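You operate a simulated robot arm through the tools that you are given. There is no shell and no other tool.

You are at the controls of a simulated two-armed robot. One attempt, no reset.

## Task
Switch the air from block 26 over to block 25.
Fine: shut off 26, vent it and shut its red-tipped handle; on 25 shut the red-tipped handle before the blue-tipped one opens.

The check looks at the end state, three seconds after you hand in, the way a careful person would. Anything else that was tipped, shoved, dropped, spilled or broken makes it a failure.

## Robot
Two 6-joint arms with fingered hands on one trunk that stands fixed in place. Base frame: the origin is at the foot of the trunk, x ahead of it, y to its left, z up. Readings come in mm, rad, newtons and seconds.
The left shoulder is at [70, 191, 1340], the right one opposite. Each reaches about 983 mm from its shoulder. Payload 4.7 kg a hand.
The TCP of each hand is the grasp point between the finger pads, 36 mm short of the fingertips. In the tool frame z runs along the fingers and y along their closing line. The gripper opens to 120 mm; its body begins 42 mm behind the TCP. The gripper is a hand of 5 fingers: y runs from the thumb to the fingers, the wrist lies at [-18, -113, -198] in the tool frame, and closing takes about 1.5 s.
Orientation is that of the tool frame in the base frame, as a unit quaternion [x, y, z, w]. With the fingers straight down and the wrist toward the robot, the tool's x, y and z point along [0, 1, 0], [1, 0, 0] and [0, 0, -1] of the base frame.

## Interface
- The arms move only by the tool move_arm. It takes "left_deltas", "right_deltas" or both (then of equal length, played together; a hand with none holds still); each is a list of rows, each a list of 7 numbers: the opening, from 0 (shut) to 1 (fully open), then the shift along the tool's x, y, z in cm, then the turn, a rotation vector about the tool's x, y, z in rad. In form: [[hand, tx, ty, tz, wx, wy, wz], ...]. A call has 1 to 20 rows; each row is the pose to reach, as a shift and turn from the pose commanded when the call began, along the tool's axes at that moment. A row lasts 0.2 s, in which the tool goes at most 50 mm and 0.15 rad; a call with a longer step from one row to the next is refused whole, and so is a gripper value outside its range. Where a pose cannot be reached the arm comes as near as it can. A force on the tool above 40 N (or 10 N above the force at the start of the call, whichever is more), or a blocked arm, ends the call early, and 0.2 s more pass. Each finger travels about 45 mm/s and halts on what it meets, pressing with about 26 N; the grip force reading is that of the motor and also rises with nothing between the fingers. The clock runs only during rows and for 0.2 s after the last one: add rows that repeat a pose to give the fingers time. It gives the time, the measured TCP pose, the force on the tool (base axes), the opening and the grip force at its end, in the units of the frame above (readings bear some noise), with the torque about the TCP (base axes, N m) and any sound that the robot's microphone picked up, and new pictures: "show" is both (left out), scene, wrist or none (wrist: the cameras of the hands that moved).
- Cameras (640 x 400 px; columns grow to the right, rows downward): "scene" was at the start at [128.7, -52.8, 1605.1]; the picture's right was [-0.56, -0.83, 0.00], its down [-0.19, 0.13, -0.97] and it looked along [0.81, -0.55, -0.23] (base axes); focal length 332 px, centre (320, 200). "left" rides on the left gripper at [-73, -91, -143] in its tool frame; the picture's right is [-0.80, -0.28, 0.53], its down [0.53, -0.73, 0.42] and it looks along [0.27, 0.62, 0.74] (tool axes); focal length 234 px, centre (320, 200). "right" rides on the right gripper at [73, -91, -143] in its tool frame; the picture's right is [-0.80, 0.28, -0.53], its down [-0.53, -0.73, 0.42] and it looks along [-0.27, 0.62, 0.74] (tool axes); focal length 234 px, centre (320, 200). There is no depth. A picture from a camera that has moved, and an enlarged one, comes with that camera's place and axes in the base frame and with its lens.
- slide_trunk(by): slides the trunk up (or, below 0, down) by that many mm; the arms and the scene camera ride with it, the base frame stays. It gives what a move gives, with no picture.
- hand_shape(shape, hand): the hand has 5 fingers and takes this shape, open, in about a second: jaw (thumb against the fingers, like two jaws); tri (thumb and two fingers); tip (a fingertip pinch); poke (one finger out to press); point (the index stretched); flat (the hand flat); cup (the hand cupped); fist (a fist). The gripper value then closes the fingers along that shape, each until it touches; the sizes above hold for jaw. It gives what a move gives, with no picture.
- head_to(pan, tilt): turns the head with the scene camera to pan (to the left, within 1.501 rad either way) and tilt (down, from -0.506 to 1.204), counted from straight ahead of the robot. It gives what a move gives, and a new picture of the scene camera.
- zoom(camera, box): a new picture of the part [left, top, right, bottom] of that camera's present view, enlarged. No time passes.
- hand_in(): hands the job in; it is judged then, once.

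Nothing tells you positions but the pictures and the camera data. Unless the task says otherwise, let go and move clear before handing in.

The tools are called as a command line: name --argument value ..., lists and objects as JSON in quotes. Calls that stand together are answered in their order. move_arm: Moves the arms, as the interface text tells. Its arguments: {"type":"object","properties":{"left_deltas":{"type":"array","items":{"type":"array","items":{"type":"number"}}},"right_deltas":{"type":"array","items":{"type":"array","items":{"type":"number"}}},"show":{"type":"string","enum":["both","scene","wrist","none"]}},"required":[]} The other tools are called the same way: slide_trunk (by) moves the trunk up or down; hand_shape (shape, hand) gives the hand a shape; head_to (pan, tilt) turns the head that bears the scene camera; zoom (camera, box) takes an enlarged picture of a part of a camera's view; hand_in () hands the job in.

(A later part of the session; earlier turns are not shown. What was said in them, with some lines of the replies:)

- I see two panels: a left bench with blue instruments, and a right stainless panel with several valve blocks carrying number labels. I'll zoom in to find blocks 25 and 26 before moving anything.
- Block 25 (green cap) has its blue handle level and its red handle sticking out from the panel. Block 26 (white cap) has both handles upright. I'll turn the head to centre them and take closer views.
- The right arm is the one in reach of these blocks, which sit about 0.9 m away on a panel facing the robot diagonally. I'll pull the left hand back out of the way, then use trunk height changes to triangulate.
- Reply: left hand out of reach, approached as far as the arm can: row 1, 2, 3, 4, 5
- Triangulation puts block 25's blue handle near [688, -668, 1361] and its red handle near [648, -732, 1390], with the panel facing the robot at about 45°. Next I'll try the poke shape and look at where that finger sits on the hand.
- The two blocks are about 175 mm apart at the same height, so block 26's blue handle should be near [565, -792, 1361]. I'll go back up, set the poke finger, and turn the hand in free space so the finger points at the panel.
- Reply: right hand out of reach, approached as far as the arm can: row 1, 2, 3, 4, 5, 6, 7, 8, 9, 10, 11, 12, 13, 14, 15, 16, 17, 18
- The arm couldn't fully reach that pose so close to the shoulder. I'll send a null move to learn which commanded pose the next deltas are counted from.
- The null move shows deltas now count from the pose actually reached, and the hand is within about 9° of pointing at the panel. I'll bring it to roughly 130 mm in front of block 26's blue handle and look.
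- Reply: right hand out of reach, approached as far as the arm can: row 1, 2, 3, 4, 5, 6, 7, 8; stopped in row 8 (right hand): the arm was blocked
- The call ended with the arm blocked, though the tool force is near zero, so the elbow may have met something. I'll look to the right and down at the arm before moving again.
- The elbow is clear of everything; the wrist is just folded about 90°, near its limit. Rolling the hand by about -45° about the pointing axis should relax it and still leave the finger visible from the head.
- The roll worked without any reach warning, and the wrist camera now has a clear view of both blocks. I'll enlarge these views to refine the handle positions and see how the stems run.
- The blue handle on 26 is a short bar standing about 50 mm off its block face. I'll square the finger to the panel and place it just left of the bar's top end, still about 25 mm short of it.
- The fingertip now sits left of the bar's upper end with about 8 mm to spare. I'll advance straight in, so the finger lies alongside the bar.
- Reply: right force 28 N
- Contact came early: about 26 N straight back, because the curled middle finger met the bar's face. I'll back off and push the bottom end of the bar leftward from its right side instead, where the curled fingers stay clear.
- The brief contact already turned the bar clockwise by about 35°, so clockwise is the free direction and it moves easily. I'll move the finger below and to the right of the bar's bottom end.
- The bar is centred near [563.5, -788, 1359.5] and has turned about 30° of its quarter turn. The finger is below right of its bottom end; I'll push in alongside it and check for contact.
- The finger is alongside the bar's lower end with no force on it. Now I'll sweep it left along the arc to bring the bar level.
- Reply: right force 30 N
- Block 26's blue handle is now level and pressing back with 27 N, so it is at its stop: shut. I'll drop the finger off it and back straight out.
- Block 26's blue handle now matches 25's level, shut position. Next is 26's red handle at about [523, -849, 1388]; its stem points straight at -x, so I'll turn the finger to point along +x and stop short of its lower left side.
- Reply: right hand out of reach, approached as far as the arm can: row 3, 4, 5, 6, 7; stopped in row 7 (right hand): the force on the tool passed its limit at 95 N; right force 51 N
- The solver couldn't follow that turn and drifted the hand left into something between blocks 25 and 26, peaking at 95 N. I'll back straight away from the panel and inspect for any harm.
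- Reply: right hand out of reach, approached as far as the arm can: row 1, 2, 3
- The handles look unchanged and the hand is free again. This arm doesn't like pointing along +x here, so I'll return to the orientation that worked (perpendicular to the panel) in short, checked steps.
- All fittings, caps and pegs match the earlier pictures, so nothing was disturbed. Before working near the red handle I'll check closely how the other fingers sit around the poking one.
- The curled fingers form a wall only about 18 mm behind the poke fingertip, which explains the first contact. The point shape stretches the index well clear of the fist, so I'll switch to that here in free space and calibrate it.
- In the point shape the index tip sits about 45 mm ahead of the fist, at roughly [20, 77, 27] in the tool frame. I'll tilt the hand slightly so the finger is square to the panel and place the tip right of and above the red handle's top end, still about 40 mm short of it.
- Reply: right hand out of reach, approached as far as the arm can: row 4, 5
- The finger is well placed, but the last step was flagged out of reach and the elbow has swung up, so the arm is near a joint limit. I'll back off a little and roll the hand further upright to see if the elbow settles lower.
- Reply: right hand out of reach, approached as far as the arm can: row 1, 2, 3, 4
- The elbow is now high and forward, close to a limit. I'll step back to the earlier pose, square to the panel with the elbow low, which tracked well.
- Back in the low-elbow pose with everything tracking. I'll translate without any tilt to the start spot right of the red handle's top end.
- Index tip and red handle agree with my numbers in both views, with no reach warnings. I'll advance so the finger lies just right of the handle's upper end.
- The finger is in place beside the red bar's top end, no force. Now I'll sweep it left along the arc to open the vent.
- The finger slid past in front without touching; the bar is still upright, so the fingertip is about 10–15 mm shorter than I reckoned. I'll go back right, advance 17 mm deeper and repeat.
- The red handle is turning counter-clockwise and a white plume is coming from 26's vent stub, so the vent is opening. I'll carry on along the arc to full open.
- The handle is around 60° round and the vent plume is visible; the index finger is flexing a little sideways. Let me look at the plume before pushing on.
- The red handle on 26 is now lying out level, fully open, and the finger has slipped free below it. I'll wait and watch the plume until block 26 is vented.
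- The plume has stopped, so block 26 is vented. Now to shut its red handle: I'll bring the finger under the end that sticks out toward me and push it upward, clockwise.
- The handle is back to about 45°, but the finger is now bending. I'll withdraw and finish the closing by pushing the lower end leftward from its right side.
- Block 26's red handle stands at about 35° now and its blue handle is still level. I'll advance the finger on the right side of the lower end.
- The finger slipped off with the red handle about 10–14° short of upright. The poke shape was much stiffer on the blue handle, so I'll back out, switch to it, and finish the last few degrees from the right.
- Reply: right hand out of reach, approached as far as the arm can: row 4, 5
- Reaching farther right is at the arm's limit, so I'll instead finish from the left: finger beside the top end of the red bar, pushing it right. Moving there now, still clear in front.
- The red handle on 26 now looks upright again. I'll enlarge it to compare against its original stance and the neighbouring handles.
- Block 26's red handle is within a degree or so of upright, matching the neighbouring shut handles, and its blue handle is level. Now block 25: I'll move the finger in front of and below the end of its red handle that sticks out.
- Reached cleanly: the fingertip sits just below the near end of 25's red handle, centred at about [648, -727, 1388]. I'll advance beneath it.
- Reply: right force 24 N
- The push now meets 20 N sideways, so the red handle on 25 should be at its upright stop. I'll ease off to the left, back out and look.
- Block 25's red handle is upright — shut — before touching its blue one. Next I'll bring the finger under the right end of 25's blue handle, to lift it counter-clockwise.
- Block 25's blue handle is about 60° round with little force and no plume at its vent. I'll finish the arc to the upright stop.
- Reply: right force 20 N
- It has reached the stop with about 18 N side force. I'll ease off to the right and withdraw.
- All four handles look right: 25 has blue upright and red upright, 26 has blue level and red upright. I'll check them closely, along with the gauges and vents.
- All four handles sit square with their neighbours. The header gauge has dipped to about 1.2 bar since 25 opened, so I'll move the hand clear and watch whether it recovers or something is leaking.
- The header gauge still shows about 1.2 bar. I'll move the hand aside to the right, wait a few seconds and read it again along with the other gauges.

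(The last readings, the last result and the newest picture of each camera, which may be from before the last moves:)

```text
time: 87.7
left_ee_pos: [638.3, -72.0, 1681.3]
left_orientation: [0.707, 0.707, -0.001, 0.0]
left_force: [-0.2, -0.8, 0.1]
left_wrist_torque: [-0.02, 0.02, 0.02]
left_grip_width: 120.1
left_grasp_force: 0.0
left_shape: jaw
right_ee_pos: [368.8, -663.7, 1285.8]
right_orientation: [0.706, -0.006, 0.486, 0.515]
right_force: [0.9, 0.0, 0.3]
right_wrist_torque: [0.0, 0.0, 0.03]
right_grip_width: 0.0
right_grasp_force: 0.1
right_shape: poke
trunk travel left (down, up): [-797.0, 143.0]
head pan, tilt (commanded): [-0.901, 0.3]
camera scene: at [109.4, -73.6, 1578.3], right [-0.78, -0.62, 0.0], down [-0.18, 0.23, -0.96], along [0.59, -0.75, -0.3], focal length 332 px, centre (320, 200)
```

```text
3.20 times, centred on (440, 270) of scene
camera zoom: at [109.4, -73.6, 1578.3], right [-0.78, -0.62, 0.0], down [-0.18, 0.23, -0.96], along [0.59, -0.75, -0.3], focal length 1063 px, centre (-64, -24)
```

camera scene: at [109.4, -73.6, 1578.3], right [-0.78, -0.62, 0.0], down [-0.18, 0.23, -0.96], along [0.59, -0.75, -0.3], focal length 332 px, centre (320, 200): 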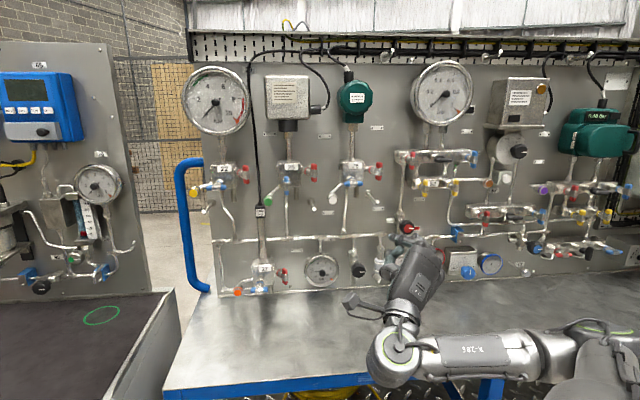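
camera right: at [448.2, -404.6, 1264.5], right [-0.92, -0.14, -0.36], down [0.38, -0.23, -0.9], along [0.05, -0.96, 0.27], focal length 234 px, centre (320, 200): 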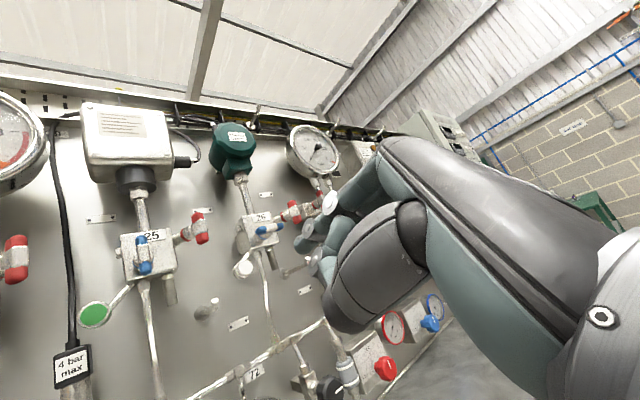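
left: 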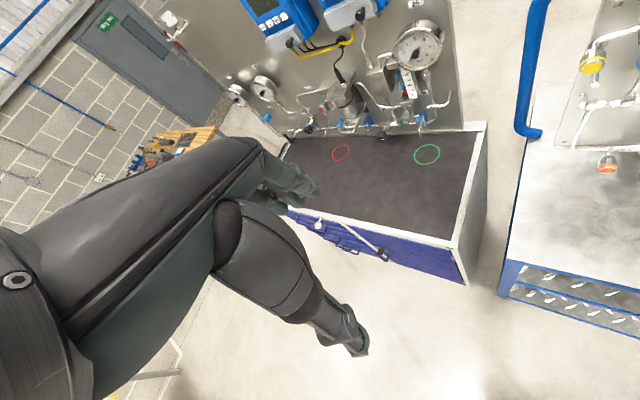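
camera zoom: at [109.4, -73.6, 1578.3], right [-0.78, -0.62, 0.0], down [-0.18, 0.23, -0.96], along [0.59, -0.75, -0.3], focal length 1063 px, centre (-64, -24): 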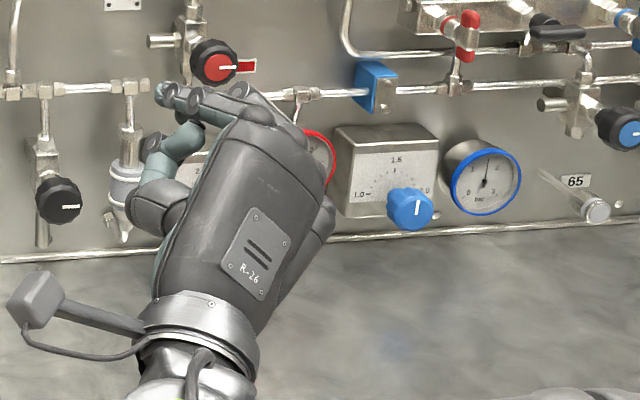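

The header reads a steady 1.3 bar or so, with no plume at either vent. I'll wait longer and measure the needle precisely to see whether it moves at all.

zoom --camera "scene" --box '[300, 245, 350, 290]'

move_arm --right_deltas '[[1, 0, 0, 0, 0, 0, 0], [1, 0, 0, 0, 0, 0, 0], [1, 0, 0, 0, 0, 0, 0], [1, 0, 0, 0, 0, 0, 0], [1, 0, 0, 0, 0, 0, 0], [1, 0, 0, 0, 0, 0, 0], [1, 0, 0, 0, 0, 0, 0], [1, 0, 0, 0, 0, 0, 0], [1, 0, 0, 0, 0, 0, 0], [1, 0, 0, 0, 0, 0, 0], [1, 0, 0, 0, 0, 0, 0], [1, 0, 0, 0, 0, 0, 0], [1, 0, 0, 0, 0, 0, 0], [1, 0, 0, 0, 0, 0, 0], [1, 0, 0, 0, 0, 0, 0], [1, 0, 0, 0, 0, 0, 0], [1, 0, 0, 0, 0, 0, 0], [1, 0, 0, 0, 0, 0, 0], [1, 0, 0, 0, 0, 0, 0], [1, 0, 0, 0, 0, 0, 0]]' --show "wrist"

zoom --camera "scene" --box '[300, 245, 350, 290]'

zoom --camera "scene" --box '[260, 150, 400, 230]'

```text
8.89 times, centred on (325, 268) of scene
camera zoom: at [109.4, -73.6, 1578.3], right [-0.78, -0.62, 0.0], down [-0.18, 0.23, -0.96], along [0.59, -0.75, -0.3], focal length 2952 px, centre (276, -400)
```

zoom: 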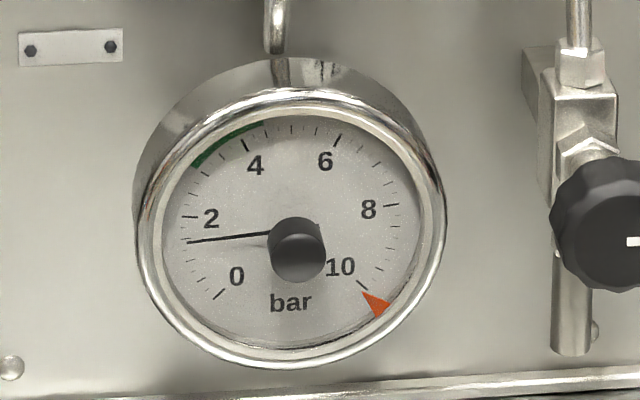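

```text
time: 91.9
left_ee_pos: [638.3, -73.2, 1681.4]
left_orientation: [0.706, 0.708, -0.001, 0.0]
left_force: [0.7, -0.1, -1.3]
left_wrist_torque: [0.0, 0.02, -0.03]
left_grip_width: 119.9
left_grasp_force: 0.1
left_shape: jaw
right_ee_pos: [369.0, -663.8, 1285.0]
right_orientation: [0.706, -0.005, 0.486, 0.515]
right_force: [-0.5, 0.2, 0.2]
right_wrist_torque: [-0.03, 0.0, 0.02]
right_grip_width: 0.0
right_grasp_force: 0.1
right_shape: poke
trunk travel left (down, up): [-797.0, 143.0]
head pan, tilt (commanded): [-0.901, 0.3]
camera right: at [355.0, -478.9, 1268.6], right [-0.92, -0.14, -0.36], down [0.38, -0.23, -0.9], along [0.05, -0.96, 0.27], focal length 234 px, centre (320, 200)
```

right: 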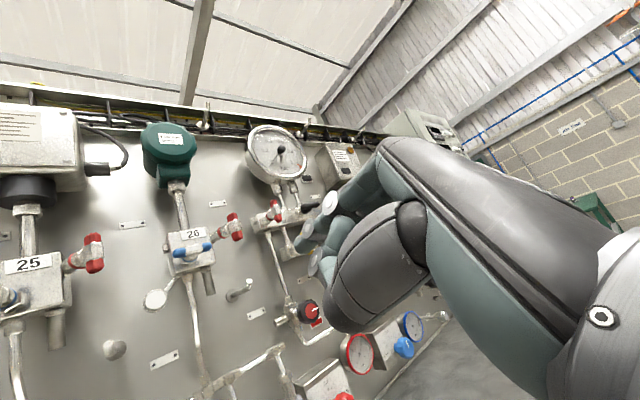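

```text
8.89 times, centred on (325, 268) of scene
camera zoom: at [109.4, -73.6, 1578.3], right [-0.78, -0.62, 0.0], down [-0.18, 0.23, -0.96], along [0.59, -0.75, -0.3], focal length 2952 px, centre (276, -400)
```

zoom: 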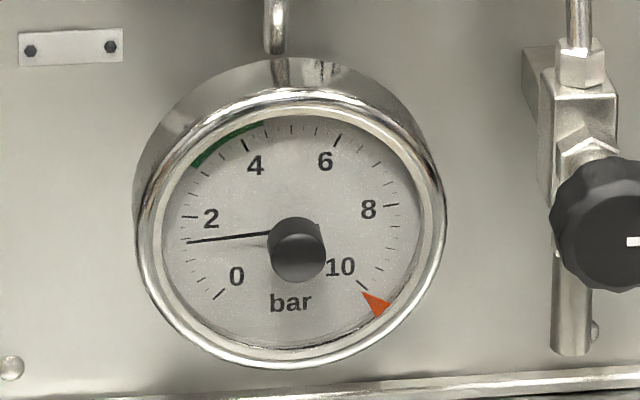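

```text
4.57 times, centred on (330, 190) of scene
camera zoom: at [109.4, -73.6, 1578.3], right [-0.78, -0.62, 0.0], down [-0.18, 0.23, -0.96], along [0.59, -0.75, -0.3], focal length 1518 px, centre (274, 246)
```

zoom: 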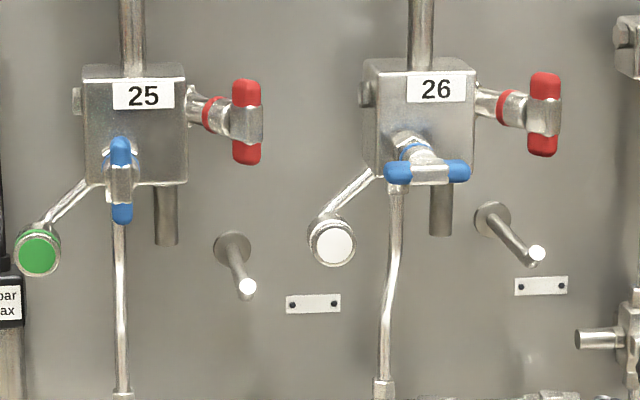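

Everything I can check is in place. On block 26 the blue handle is level (shut), it has been vented and its plume has stopped, and the red handle is upright (shut). On block 25 the red handle was shut first and the blue one is now upright (open). There is no leak at either vent, and neighbouring fittings look as they did at the start.

One thing I can't explain: header gauge 72 read about 3.2 bar at the start and is now steady at about 1.35 bar. My best guess is that the header's air spread into block 25 when it opened. Both hands are clear, so I'm handing in.

hand_in

```text
The job is handed in.
```

The air is switched over from block 26 to block 25, and I've handed the job in. The one thing I can't explain is a pressure drop on header gauge 72.

- **Block 26:** I shut the blue handle, then opened the red one to vent it. Once the plume from the vent had stopped, I shut the red handle again.
- **Block 25:** I shut the red handle first, then opened the blue one to its stop. No plume showed at its vent afterwards.
- **Header pressure:** gauge 72 read about 3.2 bar at the start and about 1.35 bar at the end, holding steady for the last 10 seconds or so. I didn't read it in between, so I don't know when it fell. My best guess is that the header's air spread into block 25 when it opened. The handle angles and vents show no sign of a leak.
- **Hand contact:** early on, the right hand drifted and hit something between blocks 25 and 26, peaking at 95 N. The caps, pegs and pipes there look the same as before.

Both hands were clear of the panel when I handed in.
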